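You operate a simulated robot arm through the tools that you are given. There is no shell and no other tool. Be economical: measure what you need, move in short steps, check, and stop when the job is done.

You run a simulated robot arm. Do the job below in one go: nothing can be reset, and whatever is moved stays where it is left.

TASK
Count the red brushes on the bench top on the wall side, then put as many of the nut blanks from the bench top on the wall side on the green packet.

The check looks at the end state, three seconds after you hand in, the way a careful person would. Anything else that was tipped, shoved, dropped, spilled or broken makes it a failure.

THE ROBOT
A 7-joint arm with a two-finger parallel gripper, fixed in place. Base frame: the origin is at the foot of the arm, x ahead of it, y to its left, z up; the work surface is at about z = 0. Readings come in m, rad, newtons and seconds.
With the tool pointing down near the work surface it reaches from about 0.22 to 0.58 m from the base axis. Its first joint turns from -1.152 to 1.152 rad. Payload 2.5 kg.
The tool frame sits at the grasp point between the pads (the TCP): z along the fingers, y along the line on which they close. The tips reach 0.023 m beyond it. Largest opening 0.094 m; finger width 0.038, thickness 0.01; the body of the gripper, 0.054 by 0.096 m, starts 0.039 m behind the TCP.
Orientation is that of the tool frame in the base frame, as a unit quaternion [w, x, y, z]. With the fingers straight down and closing along the base's y, the tool's x points along the base's -x, its y along +y and its z along -z.

THE INTERFACE
- The arm moves only by the tool servo_tool. Its argument "deltas" is a list of rows, each an object (a shift or turn left out is 0, a gripper value left out holds the last) with "linear": the shift along the tool's x, y, z in units of 50 mm (1.0 is 50 mm), a list of three; "delta_rot": the turn, a rotation vector about the tool's x, y, z in units of 5 degrees (1.0 is 5 degrees), a list of three. In form: [{"linear": [dx, dy, dz], "delta_rot": [ax, ay, az]}, ...]. A call has 1 to 20 rows; each row shifts and turns the commanded pose from where the row before left it, along the tool's axes as they then stand. "fingers" is the finger opening in m, from 0 to 0.094, set as the call begins (left out, the last holds). A call with a number of a shift or a turn outside -1 to 1 is refused whole. Rows are played at 5 a second. More than 0.05 m and 0.15 rad between two rows, or a gripper value outside its range, and nothing of the call is played. Where a pose cannot be reached the arm comes as near as it can. A force on the tool above 40 N (or 10 N above the force at the start of the call, whichever is more), or a blocked arm, ends the call early, and 0.2 s more pass. The fingers move at their own pace (about 0.108 m/s each) and stop on an object; they squeeze with about 26 N. The grip force told is the motor's: it shows also when the fingers shut on nothing. Time passes only in rows, and 0.2 s behind the last, so rows that do not move let the fingers close. It gives the time, the measured TCP pose, the force on the tool (base axes), the opening and the grip force at its end, in the units of the frame above (readings bear some noise), and new pictures: "show" is both (left out), scene, wrist or none.
- Cameras (640 x 400 px; columns grow to the right, rows downward): "scene" is fixed at [0.1103, -0.4014, 0.5467]; the picture's right is [0.88, -0.47, 0.00], its down [-0.27, -0.50, -0.82] and it looks along [0.38, 0.73, -0.57] (base axes); focal length 313 px, centre (320, 200). "wrist" rides on the gripper at [-0.039, 0, -0.044] in the tool frame; the picture's right is [0.00, -1.00, 0.00], its down [0.97, 0.00, -0.24] and it looks along [0.24, 0.00, 0.97] (tool axes); focal length 218 px, centre (320, 200).
- probe_pixels(camera, pixels): for up to 12 pixels [column, row] of the newest picture of that camera ("zoom" is the newest enlarged one), the place [x, y, z] in the base frame of the surface seen there, good to about 0.002 m. It takes no simulated time.
- close_up(camera, box): a new picture of the part [left, top, right, bottom] of that camera's present view, enlarged. It takes no simulated time.
- finish_job(): hands the job in; it is judged then, once.

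Go step by step. Measure first, check grasps and placings, and put right what went wrong. The budget is 60 turns and 120 pictures, counting those below and the enlarged ones. Unless the task says otherwise, let go and move clear before handing in, and close with one line.

The tools are called as name(argument=value, ...) on one line, values as JSON. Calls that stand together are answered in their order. servo_tool: Moves the arm, as the interface text tells. Its arguments: {"type":"object","properties":{"deltas":{"type":"array","items":{"type":"object","properties":{"linear":{"type":"array","items":{"type":"number"}},"delta_rot":{"type":"array","items":{"type":"number"}}}}},"fingers":{"type":"number"},"show":{"type":"string","enum":["both","scene","wrist","none"]}},"required":["deltas"]} The other tools are called the same way: probe_pixels (camera, pixels) gives the place of the surface under pixels of a picture; close_up (camera, box) takes an enlarged picture of a part of a camera's view; finish_job () hands the job in.

At the start:

```text
time_s: 0.0
eef_pos: [0.3614, 0.0741, 0.2824]
orientation: [-0.001, 0.0, 1.0, 0.0]
contact_force: [-0.2, -0.2, 0.7]
gripper_width: 0.094
finger_force: 0.1
```

scene: 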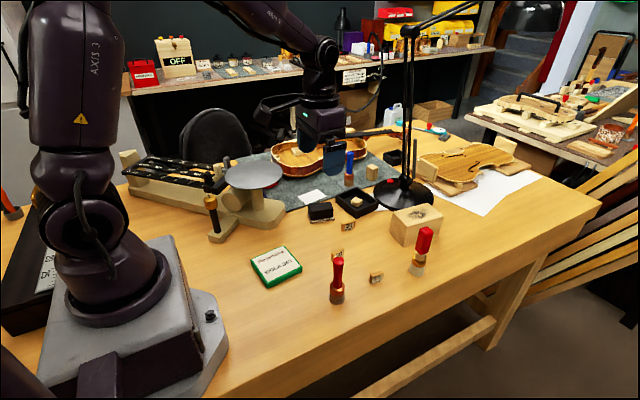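
wrist: 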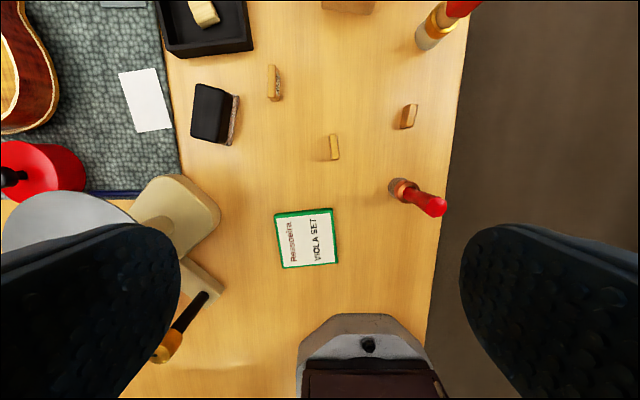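

The scene shows small blanks near (376,278), (337,252), (348,225), (372,172), and red-handled brushes at (337,280) and (420,250). I will enlarge the views to tell what is what.

close_up(camera="scene", box=[240, 130, 480, 310])

close_up(camera="scene", box=[110, 0, 510, 160])

close_up(camera="wrist", box=[150, 0, 480, 280])

probe_pixels(camera="scene", pixels=[[376, 276], [336, 253], [348, 225], [372, 172], [337, 270], [424, 240], [276, 265], [349, 165], [415, 222], [356, 200], [320, 211], [130, 158]])

```text
2.22 times, centred on (360, 220) of scene
```

zoom: 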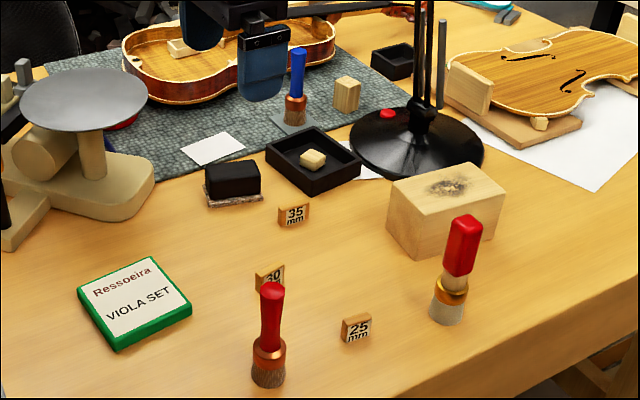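

```text
1.60 times, centred on (310, 80) of scene
```

zoom: 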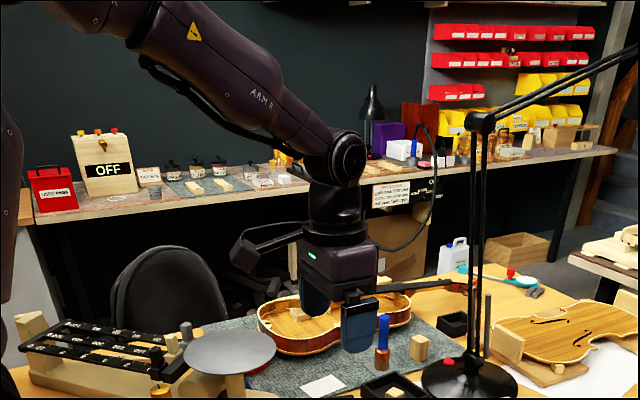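

```text
1.43 times, centred on (315, 140) of wrist
```

zoom: 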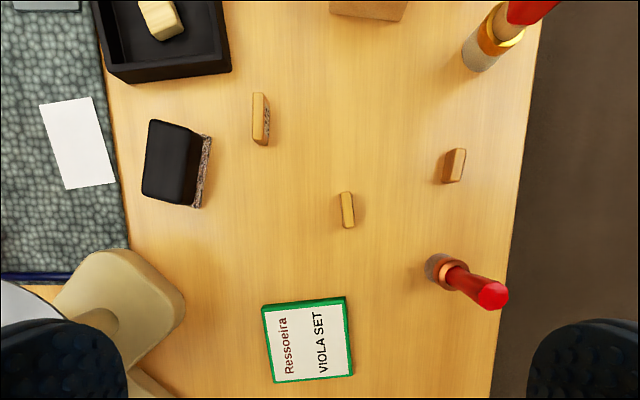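

```text
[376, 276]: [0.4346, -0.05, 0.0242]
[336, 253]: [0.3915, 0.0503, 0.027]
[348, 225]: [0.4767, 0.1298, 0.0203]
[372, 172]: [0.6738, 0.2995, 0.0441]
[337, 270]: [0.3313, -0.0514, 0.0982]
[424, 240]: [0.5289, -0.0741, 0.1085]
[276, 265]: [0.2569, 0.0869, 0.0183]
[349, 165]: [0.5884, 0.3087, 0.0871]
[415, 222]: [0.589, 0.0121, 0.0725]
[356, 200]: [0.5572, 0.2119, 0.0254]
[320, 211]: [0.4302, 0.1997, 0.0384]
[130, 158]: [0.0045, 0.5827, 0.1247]
```

The bare wood holds two red brushes and three blanks (25/30/35 mm), but there are also red things at (10,205) by the base and on the bench along the wall. I will look closer at these before deciding what "wall side" covers.

close_up(camera="scene", box=[0, 140, 200, 320])

close_up(camera="scene", box=[120, 30, 320, 110])

close_up(camera="scene", box=[320, 0, 520, 140])

close_up(camera="scene", box=[460, 20, 640, 200])

close_up(camera="scene", box=[110, 130, 300, 250])

probe_pixels(camera="scene", pixels=[[10, 205], [250, 70], [300, 30], [450, 40], [430, 128], [600, 100], [520, 160], [60, 250], [212, 215], [550, 200], [350, 180], [300, 165]])

```text
2.22 times, centred on (100, 230) of scene
```

zoom: 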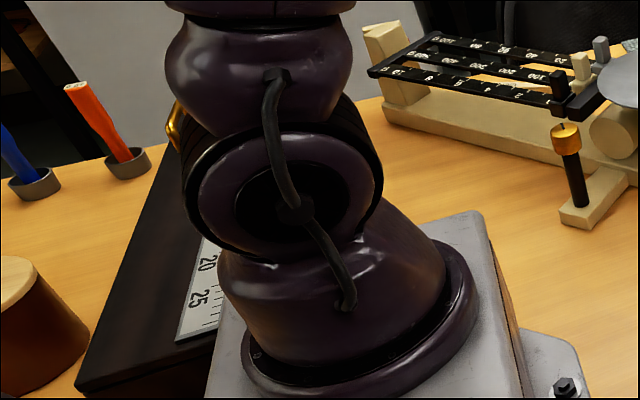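

```text
3.20 times, centred on (220, 70) of scene
```

zoom: 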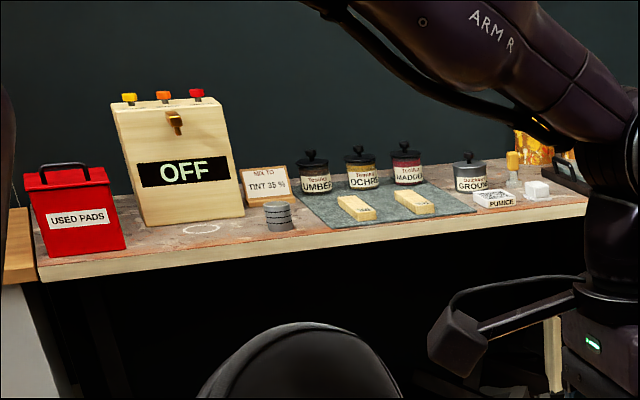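

```text
2.86 times, centred on (420, 70) of scene
```

zoom: 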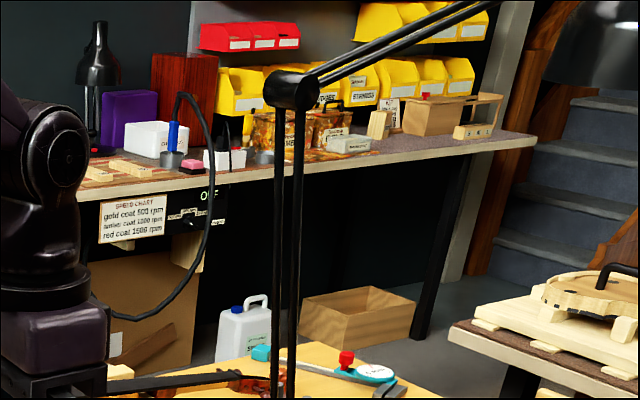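

```text
2.22 times, centred on (550, 110) of scene
```

zoom: 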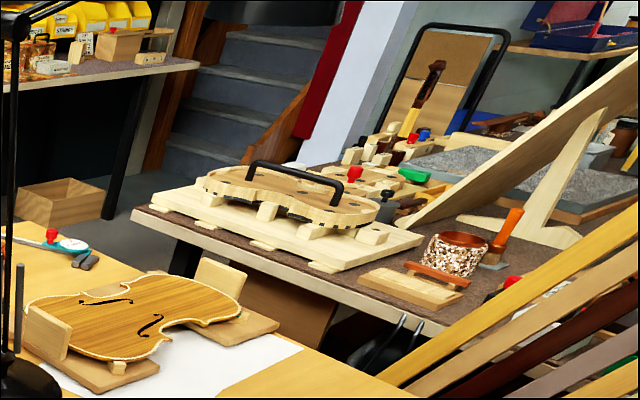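

```text
3.33 times, centred on (205, 190) of scene
```

zoom: 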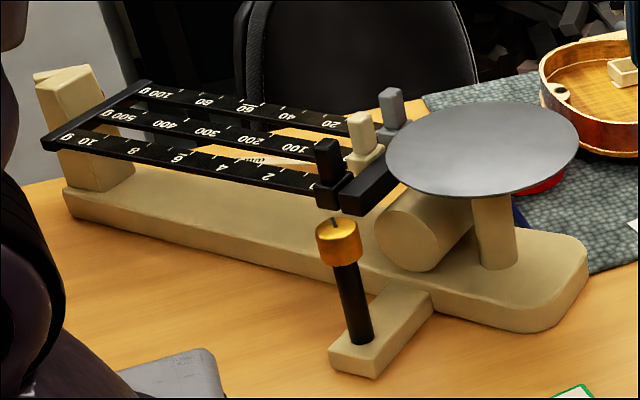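

```text
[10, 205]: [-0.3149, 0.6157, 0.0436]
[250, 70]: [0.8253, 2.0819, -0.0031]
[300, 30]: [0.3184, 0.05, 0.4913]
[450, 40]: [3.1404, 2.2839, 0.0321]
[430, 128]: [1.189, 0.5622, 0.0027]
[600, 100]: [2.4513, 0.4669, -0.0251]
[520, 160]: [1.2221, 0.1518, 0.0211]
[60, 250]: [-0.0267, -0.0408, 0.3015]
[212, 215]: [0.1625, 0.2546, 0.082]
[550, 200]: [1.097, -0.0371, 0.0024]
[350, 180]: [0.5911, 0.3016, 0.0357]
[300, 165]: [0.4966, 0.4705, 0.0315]
```

The bench along the wall is 2 m away, out of reach, so "wall side" should be a part of this bench top. I will tilt the wrist camera to see what lies on the -y and +y sides.

servo_tool(deltas=[{"delta_rot": [1, 0, 0]}, {"delta_rot": [1, 0, 0]}, {"delta_rot": [1, 0, 0]}, {"delta_rot": [1, 0, 0]}, {"delta_rot": [1, 0, 0]}, {"delta_rot": [1, 0, 0]}, {"delta_rot": [1, 0, 0]}, {"delta_rot": [1, 0, 0]}, {"delta_rot": [1, 0, 0]}, {"delta_rot": [1, 0, 0]}], show="wrist")

servo_tool(deltas=[{"delta_rot": [-1, 0, 0]}, {"delta_rot": [-1, 0, 0]}, {"delta_rot": [-1, 0, 0]}, {"delta_rot": [-1, 0, 0]}, {"delta_rot": [-1, 0, 0]}, {"delta_rot": [-1, 0, 0]}, {"delta_rot": [-1, 0, 0]}, {"delta_rot": [-1, 0, 0]}, {"delta_rot": [-1, 0, 0]}, {"delta_rot": [-1, 0, 0]}, {"delta_rot": [-1, 0, 0]}, {"delta_rot": [-1, 0, 0]}, {"delta_rot": [-1, 0, 0]}, {"delta_rot": [-1, 0, 0]}, {"delta_rot": [-1, 0, 0]}, {"delta_rot": [-1, 0, 0]}, {"delta_rot": [-1, 0, 0]}, {"delta_rot": [-1, 0, 0]}], show="wrist")

```text
time_s: 2.2
eef_pos: [0.3617, 0.0737, 0.2832]
orientation: [0.001, 0.001, 0.906, -0.424]
contact_force: [-0.5, 0.3, -1.0]
gripper_width: 0.0939
finger_force: 0.0
```

wrist: 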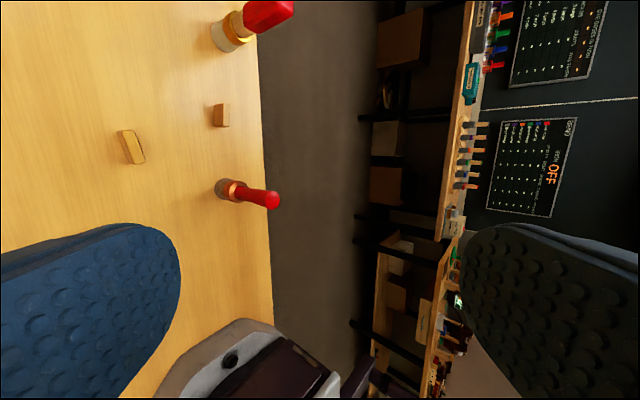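

```text
time_s: 6.0
eef_pos: [0.3632, 0.0742, 0.2828]
orientation: [0.001, 0.0, 0.94, 0.342]
contact_force: [0.1, -0.2, 0.6]
gripper_width: 0.0941
finger_force: 0.0
```

wrist: 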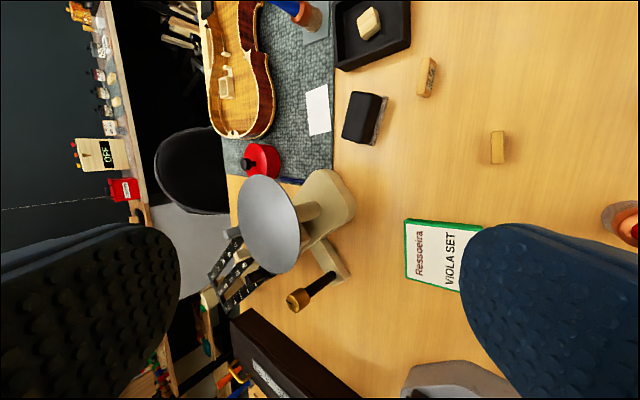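

Both long sides face walls, and the chair stands on the +y side; only the strip of bare bench opposite the chair carries red brushes and labelled blanks. I will look ahead past the wooden block for hidden brushes or blanks.

servo_tool(deltas=[{"delta_rot": [1, 0, 0]}, {"delta_rot": [1, 0, 0]}, {"delta_rot": [1, 0, 0]}, {"delta_rot": [1, 0, 0]}, {"delta_rot": [1, 0, 0]}, {"delta_rot": [1, 0, 0]}, {"delta_rot": [1, 0, 0]}, {"delta_rot": [1, 0, 0]}, {"delta_rot": [0, -1, 0]}, {"delta_rot": [0, -1, 0]}, {"delta_rot": [0, -1, 0]}, {"delta_rot": [0, -1, 0]}, {"delta_rot": [0, -1, 0]}, {"delta_rot": [0, -1, 0]}, {"delta_rot": [0, -1, 0]}, {"delta_rot": [0, -1, 0]}, {"delta_rot": [0, -1, 0]}, {"delta_rot": [0, -1, 0]}], show="both")

close_up(camera="wrist", box=[140, 0, 500, 225])

```text
time_s: 9.8
eef_pos: [0.361, 0.0737, 0.283]
orientation: [0.422, 0.0, 0.907, 0.0]
contact_force: [-0.3, 0.8, 0.3]
gripper_width: 0.0941
finger_force: 0.1
```

scene: 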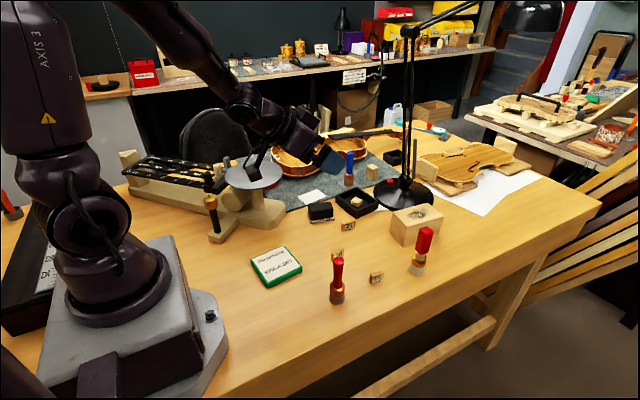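
wrist: 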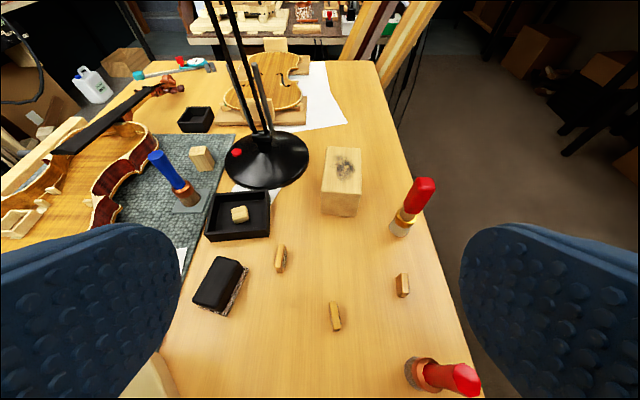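

```text
1.78 times, centred on (320, 112) of wrist
```

zoom: 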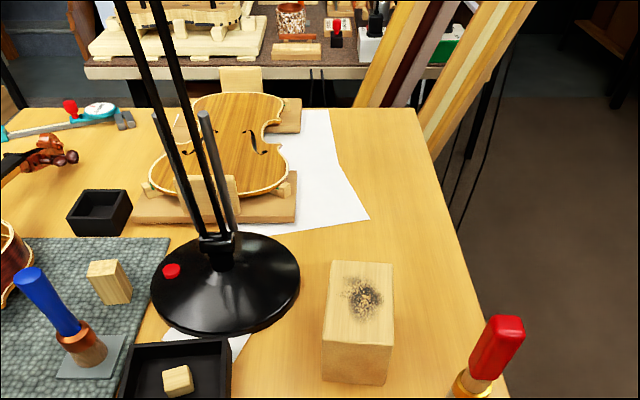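

Nothing is hidden: there are two red brushes on this strip, so two blanks go on the packet. I will level the tool again and measure the 30 and 35 mm blanks and the packet.

servo_tool(deltas=[{"delta_rot": [0, 1, 0]}, {"delta_rot": [0, 1, 0]}, {"delta_rot": [0, 1, 0]}, {"delta_rot": [0, 1, 0]}, {"delta_rot": [0, 1, 0]}, {"delta_rot": [0, 1, 0]}, {"delta_rot": [0, 1, 0]}, {"delta_rot": [0, 1, 0]}, {"delta_rot": [0, 1, 0]}, {"delta_rot": [0, 1, 0]}, {"linear": [0, 0, 0.8]}, {"linear": [0, 0, 0.8]}], show="both")

close_up(camera="wrist", box=[180, 0, 420, 150])

close_up(camera="wrist", box=[200, 150, 440, 300])

```text
time_s: 12.4
eef_pos: [0.3613, 0.0745, 0.2034]
orientation: [0.0, 0.0, 1.0, 0.0]
contact_force: [-1.1, 0.3, 0.7]
gripper_width: 0.0939
finger_force: 0.1
```

scene: 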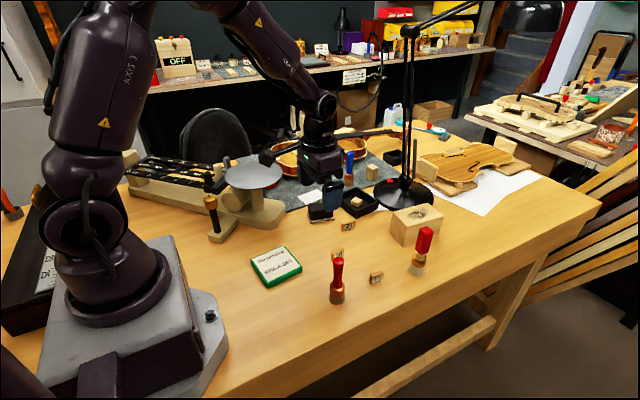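
wrist: 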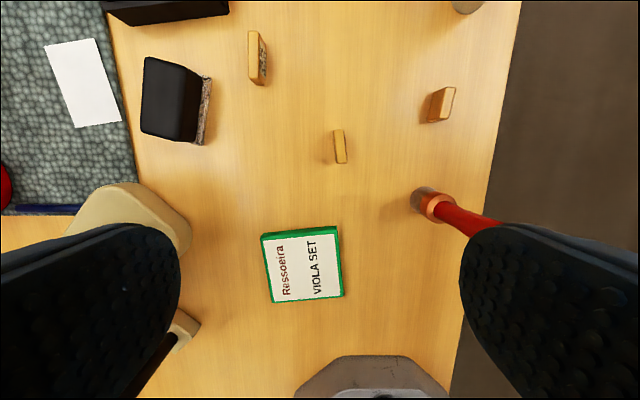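

```text
2.67 times, centred on (300, 75) of wrist
```

zoom: 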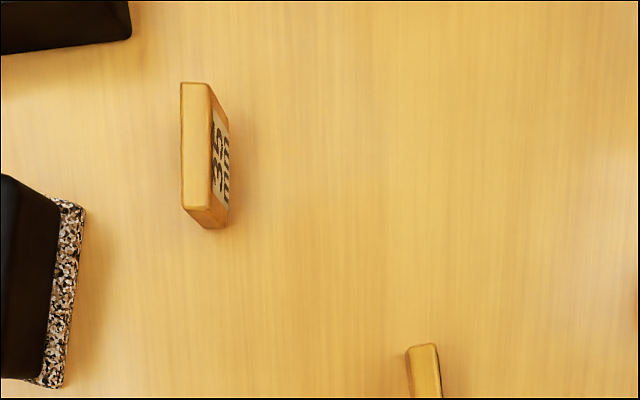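

```text
2.67 times, centred on (320, 225) of wrist
```

zoom: 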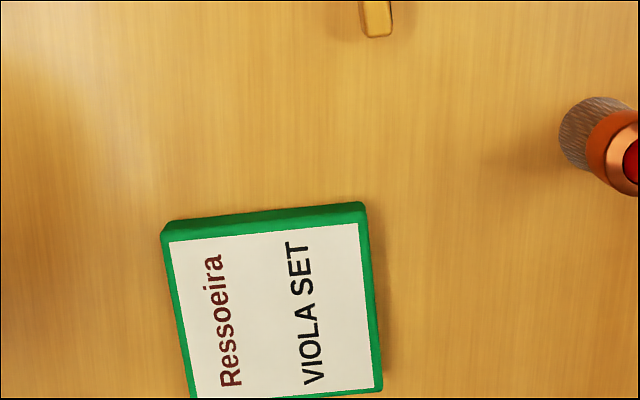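

The blanks stand on a long edge with their thin side roughly across y, at wrist (339,146) and (256,57). I will measure their ends and the packet corners.

probe_pixels(camera="wrist", pixels=[[335, 132], [343, 132], [338, 160], [345, 160], [250, 33], [257, 33], [250, 76], [258, 76], [265, 237], [337, 230], [272, 300], [342, 292]])

probe_pixels(camera="wrist", pixels=[[305, 265], [339, 146], [253, 55], [264, 60], [253, 82], [170, 215], [190, 310], [205, 110], [420, 190], [300, 180]])

```text
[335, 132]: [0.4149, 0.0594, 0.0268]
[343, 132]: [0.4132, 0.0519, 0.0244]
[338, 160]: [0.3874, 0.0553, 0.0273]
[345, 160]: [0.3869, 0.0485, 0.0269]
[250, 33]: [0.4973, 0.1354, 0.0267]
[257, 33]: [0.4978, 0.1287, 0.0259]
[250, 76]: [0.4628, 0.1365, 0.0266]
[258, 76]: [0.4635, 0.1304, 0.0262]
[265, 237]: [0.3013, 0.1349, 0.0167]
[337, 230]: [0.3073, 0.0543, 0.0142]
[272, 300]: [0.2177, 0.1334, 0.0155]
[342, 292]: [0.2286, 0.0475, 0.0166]
```

```text
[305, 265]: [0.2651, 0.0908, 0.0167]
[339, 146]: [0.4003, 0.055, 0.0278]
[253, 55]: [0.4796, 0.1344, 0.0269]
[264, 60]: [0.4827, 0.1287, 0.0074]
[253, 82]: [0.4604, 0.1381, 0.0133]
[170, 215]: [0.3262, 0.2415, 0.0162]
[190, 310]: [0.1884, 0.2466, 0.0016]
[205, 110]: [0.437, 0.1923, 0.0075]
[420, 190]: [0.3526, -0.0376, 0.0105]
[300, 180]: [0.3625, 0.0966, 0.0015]
```

The 30 mm blank is centred at (0.400, 0.054), top z 0.027, turned about 8°; the packet is centred at (0.264, 0.0925), top z 0.0165. I will go above the 30 mm blank, turn to match and check.

servo_tool(deltas=[{"linear": [-0.4, -0.21, 0]}, {"linear": [-0.38, -0.206, 0]}, {"delta_rot": [0, 0, -0.8]}, {"delta_rot": [0, 0, -0.8]}, {"linear": [0, 0, 0.8]}, {"linear": [0, 0, 0.8]}, {"linear": [0, 0, 0.7]}, {}], fingers=0.05, show="both")

```text
time_s: 14.2
eef_pos: [0.401, 0.0547, 0.0859]
orientation: [0.0, -0.069, 0.998, 0.001]
contact_force: [0.6, -0.1, -0.1]
gripper_width: 0.0504
finger_force: 0.0
```

scene: 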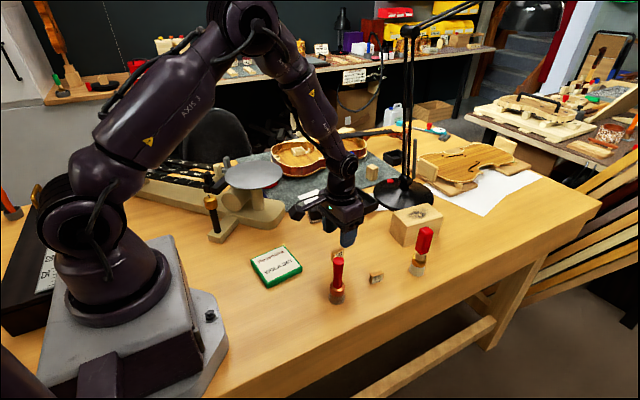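
wrist: 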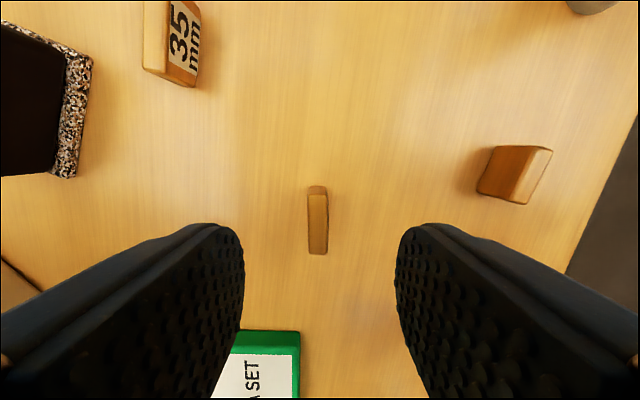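

The blank sits centred between the fingers at (318,220) and is aligned. I will go down to z 0.030 and close.

servo_tool(deltas=[{"linear": [0, 0, 0.4]}, {"linear": [0, 0, 0.4]}, {"linear": [0, 0, 0.31]}, {}], show="none")

servo_tool(deltas=[{}, {}, {}, {}], fingers=0, show="none")

servo_tool(deltas=[{"linear": [0, 0, -0.4]}, {"linear": [0, 0, -0.6]}, {"linear": [0, 0, -0.6]}, {}], show="both")

```text
time_s: 15.2
eef_pos: [0.4012, 0.0542, 0.0314]
orientation: [0.0, -0.07, 0.998, 0.0]
contact_force: [-0.2, -0.2, -0.2]
gripper_width: 0.0503
finger_force: 0.1
```

```text
time_s: 16.2
eef_pos: [0.4013, 0.0547, 0.0321]
orientation: [0.0, -0.07, 0.998, 0.0]
contact_force: [0.4, -1.0, -0.5]
gripper_width: 0.0085
finger_force: 25.9
```

```text
time_s: 17.2
eef_pos: [0.402, 0.053, 0.1122]
orientation: [0.0, -0.069, 0.998, 0.0]
contact_force: [0.1, 0.2, -0.5]
gripper_width: 0.0085
finger_force: 25.8
```

scene: 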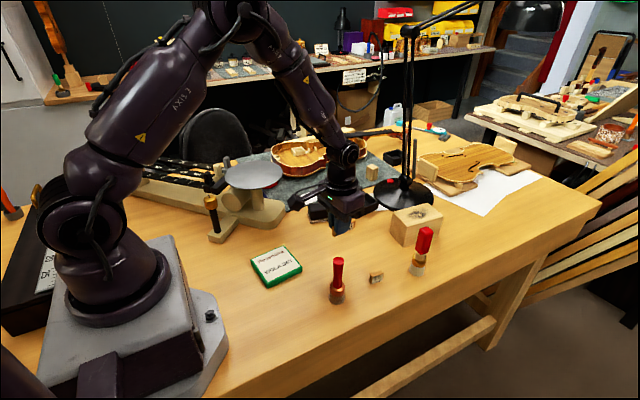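
wrist: 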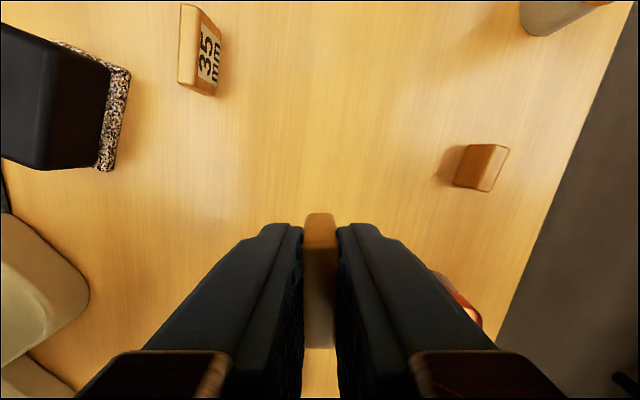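

The blank is held (opening 0.0085) and lifted. I will carry it above the -y half of the packet at (0.264, 0.0715).

servo_tool(deltas=[{"linear": [0.67, 0.188, 0]}, {"linear": [0.67, 0.188, 0]}, {"linear": [0.67, 0.188, 0]}, {"linear": [0.67, 0.188, 0]}, {}, {"linear": [0, 0, 0.4]}, {"linear": [0, 0, 0.4]}, {}], show="both")

close_up(camera="scene", box=[200, 170, 360, 310])

probe_pixels(camera="scene", pixels=[[253, 188], [282, 172], [228, 180], [208, 200], [276, 270], [279, 249], [250, 262], [269, 287], [301, 268]])

```text
time_s: 19.0
eef_pos: [0.2632, 0.0723, 0.0717]
orientation: [0.0, -0.07, 0.998, 0.0]
contact_force: [-0.1, 0.6, -0.1]
gripper_width: 0.0088
finger_force: 26.0
```

scene: 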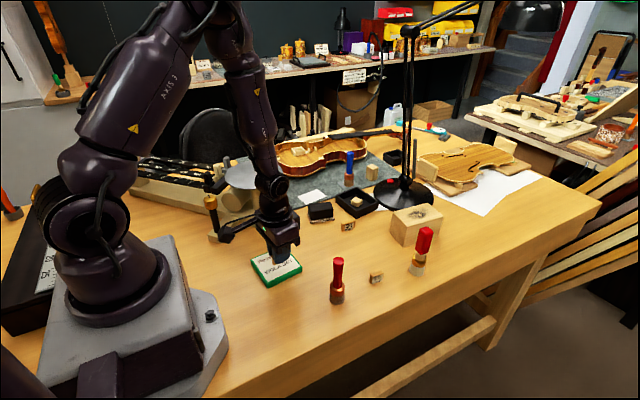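
wrist: 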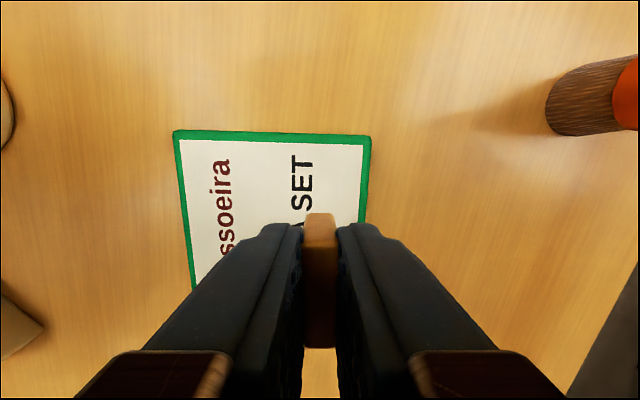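

```text
2.86 times, centred on (280, 240) of scene
```

zoom: 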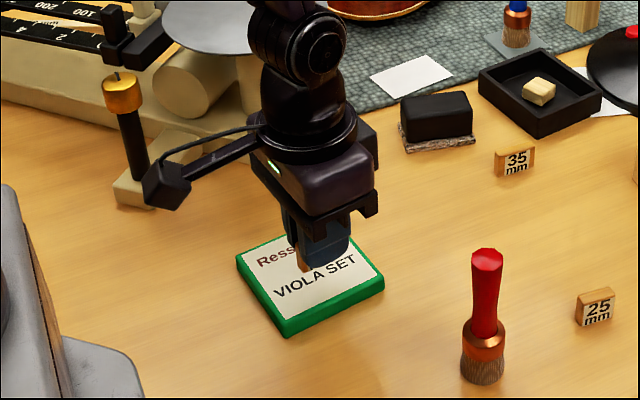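

```text
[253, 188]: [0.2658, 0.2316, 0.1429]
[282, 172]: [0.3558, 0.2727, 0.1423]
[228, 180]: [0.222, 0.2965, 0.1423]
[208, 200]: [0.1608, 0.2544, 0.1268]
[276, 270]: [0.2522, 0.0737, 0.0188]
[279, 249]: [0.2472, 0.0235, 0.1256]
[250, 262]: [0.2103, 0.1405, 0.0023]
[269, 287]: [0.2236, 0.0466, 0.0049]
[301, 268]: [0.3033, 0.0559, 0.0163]
```

The blank hangs over the packet as meant. I will lower it to about z 0.0487, open partway and rise.

servo_tool(deltas=[{"linear": [0, 0, 0.2]}, {"linear": [0, 0, 0.15]}, {"linear": [0, 0, 0.11]}, {}], show="scene")

close_up(camera="scene", box=[200, 170, 360, 310])

probe_pixels(camera="zoom", pixels=[[165, 190], [200, 160], [370, 160], [380, 140]])

```text
time_s: 20.0
eef_pos: [0.2638, 0.0718, 0.0491]
orientation: [-0.001, -0.07, 0.998, 0.0]
contact_force: [0.2, 0.6, -0.5]
gripper_width: 0.0084
finger_force: 26.4
```

scene: 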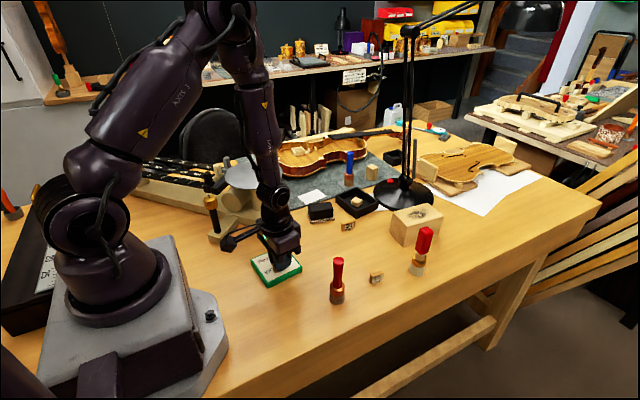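

```text
2.86 times, centred on (280, 240) of scene
```

zoom: 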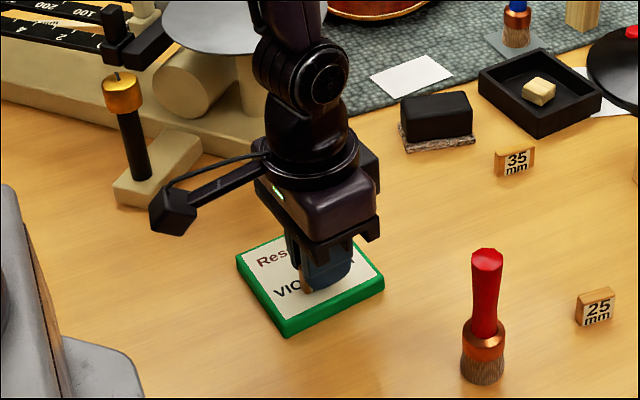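

```text
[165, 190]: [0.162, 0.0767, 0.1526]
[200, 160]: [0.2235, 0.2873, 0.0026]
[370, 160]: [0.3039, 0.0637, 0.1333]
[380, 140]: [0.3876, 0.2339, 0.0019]
```

The blank is within a millimetre of the packet. I will settle it, open to 0.03 and rise.

servo_tool(deltas=[{"linear": [0, 0, 0.02]}, {}], show="none")

servo_tool(deltas=[{}, {}, {}], fingers=0.03, show="none")

servo_tool(deltas=[{"linear": [0, 0, -0.3]}, {"linear": [0, 0, -0.6]}, {"linear": [0, 0, -0.8]}, {}], show="both")

```text
time_s: 20.6
eef_pos: [0.2623, 0.072, 0.0481]
orientation: [0.001, -0.069, 0.998, 0.0]
contact_force: [-0.2, -0.1, -0.9]
gripper_width: 0.0082
finger_force: 25.9
```

```text
time_s: 21.4
eef_pos: [0.2628, 0.0722, 0.048]
orientation: [0.0, -0.07, 0.998, 0.0]
contact_force: [0.1, 0.8, -0.4]
gripper_width: 0.0302
finger_force: 0.1
```

```text
time_s: 22.4
eef_pos: [0.2635, 0.0717, 0.135]
orientation: [0.0, -0.07, 0.998, 0.0]
contact_force: [0.0, 0.0, -0.2]
gripper_width: 0.03
finger_force: 0.0
```

scene: 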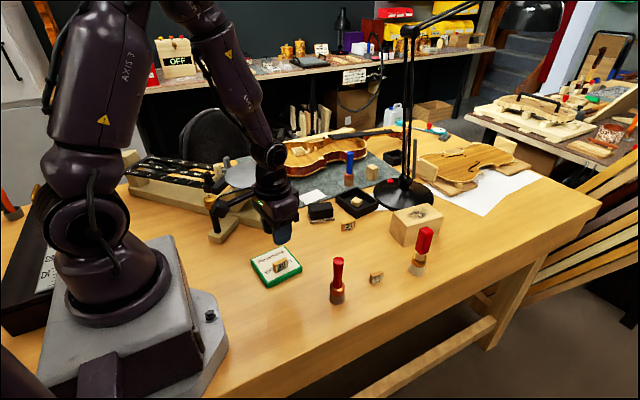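
wrist: 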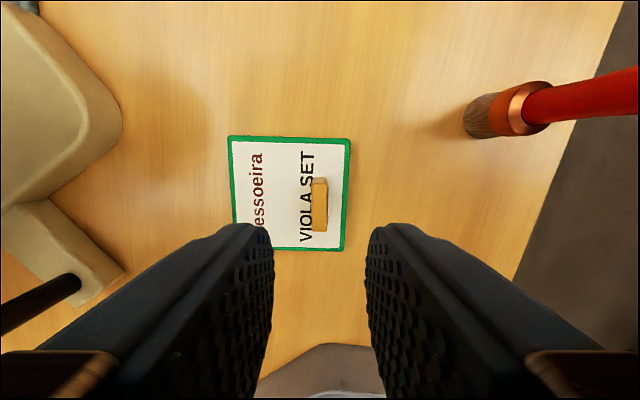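

The 30 mm blank stands on the packet at (319,205), clear of the edges. I will go above the 35 mm blank at (0.480, 0.133) and turn back straight.

servo_tool(deltas=[{"linear": [-0.743, 0.102, 0]}, {"linear": [-0.743, 0.102, 0]}, {"linear": [-0.743, 0.102, 0]}, {"linear": [-0.743, 0.102, 0]}, {"linear": [-0.743, 0.102, 0]}, {"linear": [-0.743, 0.102, 0]}, {"delta_rot": [0, 0, 0.9]}, {"delta_rot": [0, 0, 0.8]}, {"linear": [0, 0, 0.5]}, {"linear": [0, 0, 0.5]}, {}], fingers=0.04, show="both")

close_up(camera="wrist", box=[200, 100, 440, 250])

```text
time_s: 24.8
eef_pos: [0.4811, 0.1339, 0.0835]
orientation: [0.002, 0.004, 1.0, 0.0]
contact_force: [0.3, 0.1, -0.2]
gripper_width: 0.04
finger_force: 0.1
```

scene: 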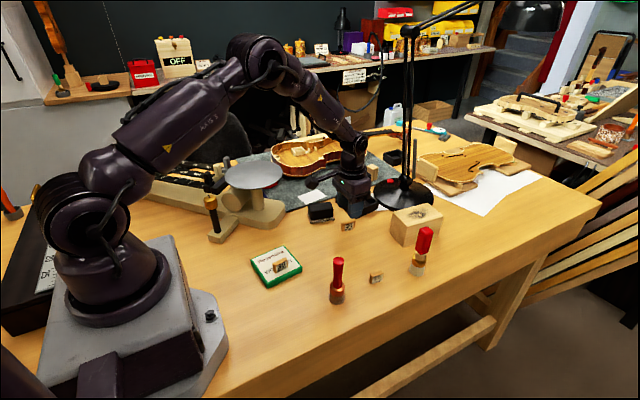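
wrist: 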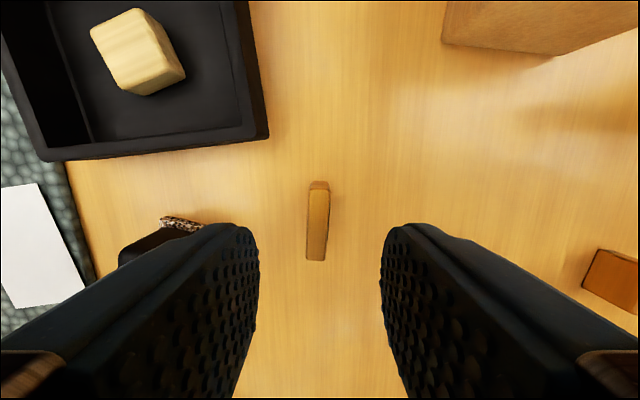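

```text
2.67 times, centred on (320, 175) of wrist
```

zoom: 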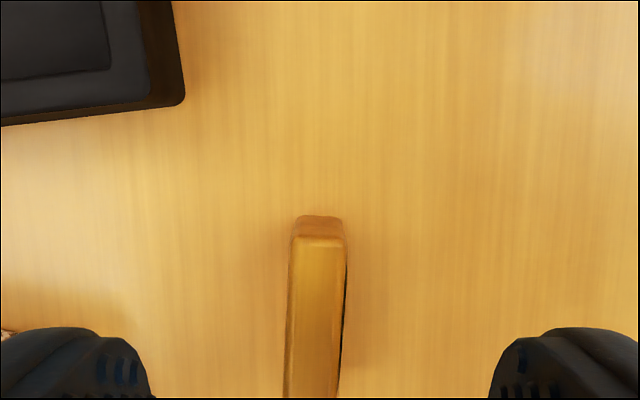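

The blank is centred at (318,220) with about 3° left over. I will turn that much, go down, close and lift.

servo_tool(deltas=[{"delta_rot": [0, 0, 0.5]}, {"linear": [0, 0, 0.4]}, {"linear": [0, 0, 0.4]}, {"linear": [0, 0, 0.24]}, {}], show="none")

servo_tool(deltas=[{}, {}, {}, {}], fingers=0, show="none")

servo_tool(deltas=[{"linear": [0, 0, -0.4]}, {"linear": [0, 0, -0.7]}, {"linear": [0, 0, -0.9]}, {}], show="both")

```text
time_s: 26.0
eef_pos: [0.4795, 0.1339, 0.0309]
orientation: [0.0, 0.026, 1.0, 0.0]
contact_force: [0.9, -0.6, -0.4]
gripper_width: 0.0402
finger_force: 0.0
```

```text
time_s: 27.0
eef_pos: [0.4805, 0.1332, 0.0305]
orientation: [0.001, 0.026, 1.0, 0.0]
contact_force: [-0.4, -0.1, 0.3]
gripper_width: 0.0092
finger_force: 25.8
```

```text
time_s: 28.0
eef_pos: [0.4797, 0.1333, 0.1311]
orientation: [0.0, 0.026, 1.0, 0.0]
contact_force: [-0.5, 0.3, 0.6]
gripper_width: 0.0087
finger_force: 26.0
```

scene: 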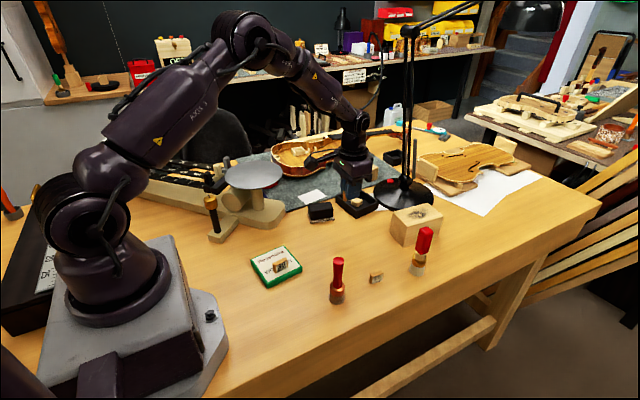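
wrist: 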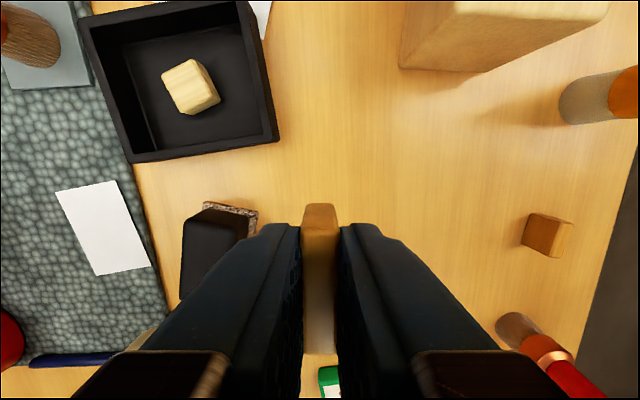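

The 35 mm blank is held (opening 0.0087). I will carry it above the +y half of the packet at (0.262, 0.112), turn to match, and look.

servo_tool(deltas=[{"linear": [0.722, -0.109, 0]}, {"linear": [0.722, -0.109, 0]}, {"linear": [0.722, -0.109, 0]}, {"linear": [0.722, -0.109, 0]}, {"linear": [0.722, -0.109, 0]}, {"linear": [0.722, -0.109, 0]}, {"delta_rot": [0, 0, -0.8]}, {"delta_rot": [0, 0, -0.7]}, {"delta_rot": [0, 0, -0.7]}, {"linear": [0, 0, 0.4]}, {"linear": [0, 0, 0.4]}, {}], show="both")

close_up(camera="scene", box=[200, 170, 360, 310])

```text
time_s: 30.6
eef_pos: [0.2608, 0.1117, 0.0911]
orientation: [0.0, -0.069, 0.998, 0.001]
contact_force: [-0.1, -0.5, -1.0]
gripper_width: 0.0087
finger_force: 25.3
```

scene: 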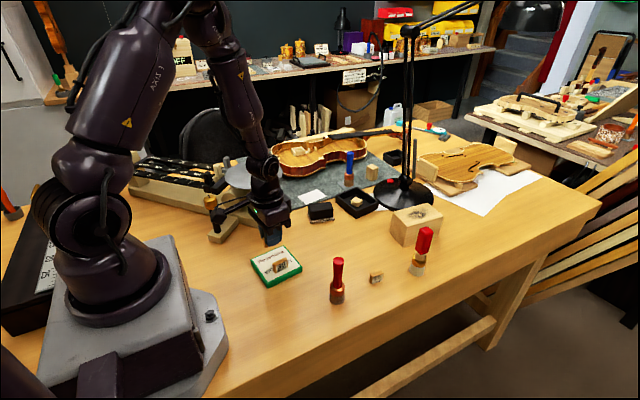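
wrist: 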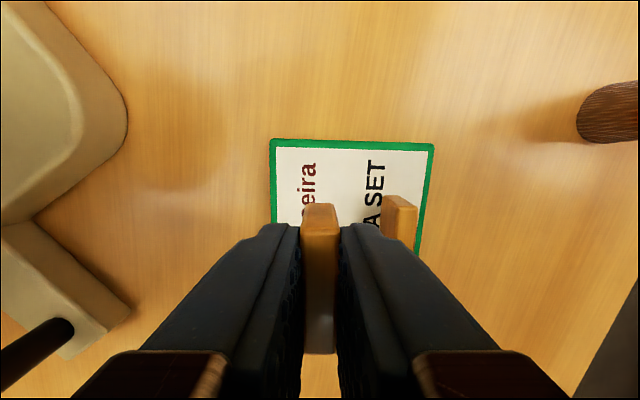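

```text
2.86 times, centred on (280, 240) of scene
```

zoom: 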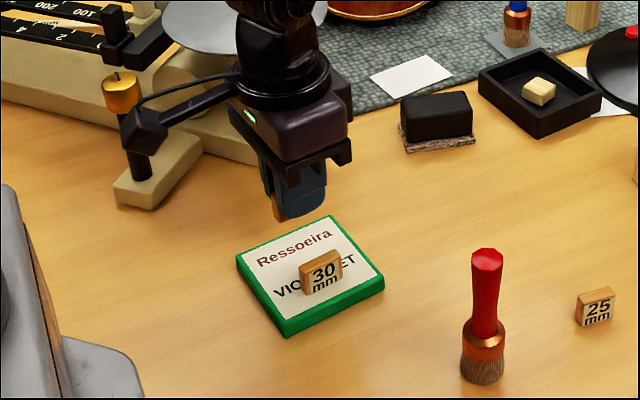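

The held blank is parallel to and clear of the 30 mm one. I will lower it onto the packet, open a little, and rise.

servo_tool(deltas=[{"linear": [0, 0, 0.4]}, {"linear": [0, 0, 0.25]}, {"linear": [0, 0, 0.15]}, {"linear": [0, 0, 0.07]}, {}], show="none")

servo_tool(deltas=[{}, {}, {}], fingers=0.026, show="none")

servo_tool(deltas=[{"linear": [0, 0, -0.3]}, {"linear": [0, 0, -0.6]}, {"linear": [0, 0, -0.9]}, {"linear": [0, 0, -0.9]}, {}], show="both")

close_up(camera="scene", box=[200, 170, 440, 310])

```text
time_s: 31.8
eef_pos: [0.2612, 0.1112, 0.0491]
orientation: [-0.001, -0.07, 0.998, 0.0]
contact_force: [0.3, 0.5, -0.5]
gripper_width: 0.0091
finger_force: 25.9
```

```text
time_s: 32.6
eef_pos: [0.262, 0.1113, 0.0483]
orientation: [0.0, -0.07, 0.998, 0.0]
contact_force: [-0.5, 0.1, -0.2]
gripper_width: 0.0258
finger_force: 0.0
```

```text
time_s: 33.8
eef_pos: [0.2628, 0.1114, 0.184]
orientation: [0.0, -0.07, 0.998, 0.001]
contact_force: [-0.4, 0.0, 0.7]
gripper_width: 0.026
finger_force: 0.0
```

scene: 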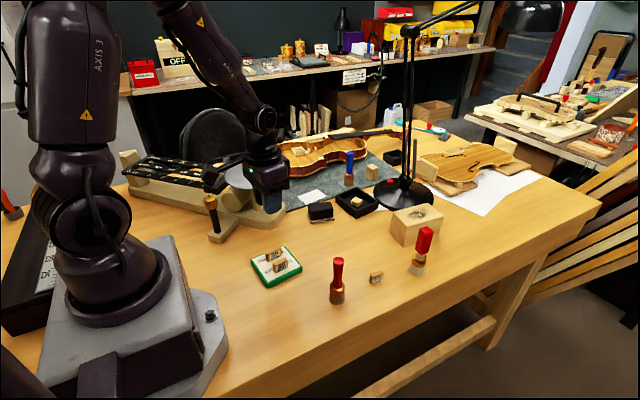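
wrist: 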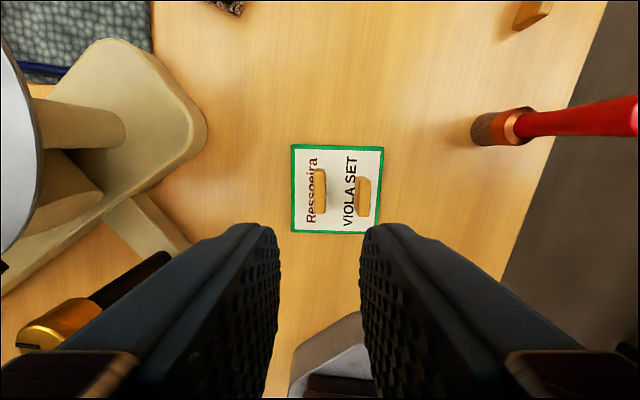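

```text
2.67 times, centred on (320, 240) of scene
```

zoom: 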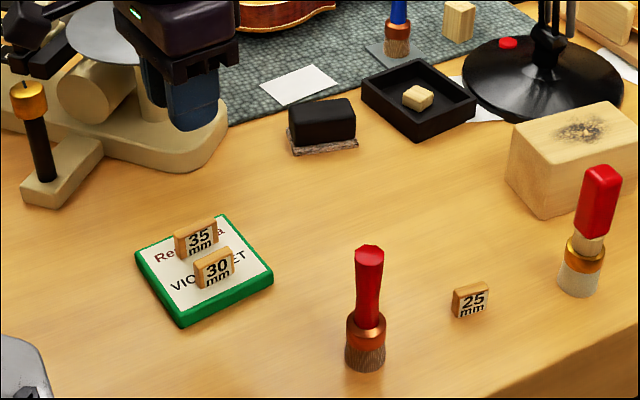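

The 35 and 30 mm blanks both stand on the packet (zoom (197,240) and (215,268)). Nothing else has moved and the gripper is clear, so I will hand in.

finish_job()

```text
The job is handed in.
```

I counted two red brushes on the wall-side bench top and put two nut blanks, the 30 mm and the 35 mm, on the green packet; I took "wall side" to mean the bare strip opposite the chair, since the benches along the walls are out of reach.
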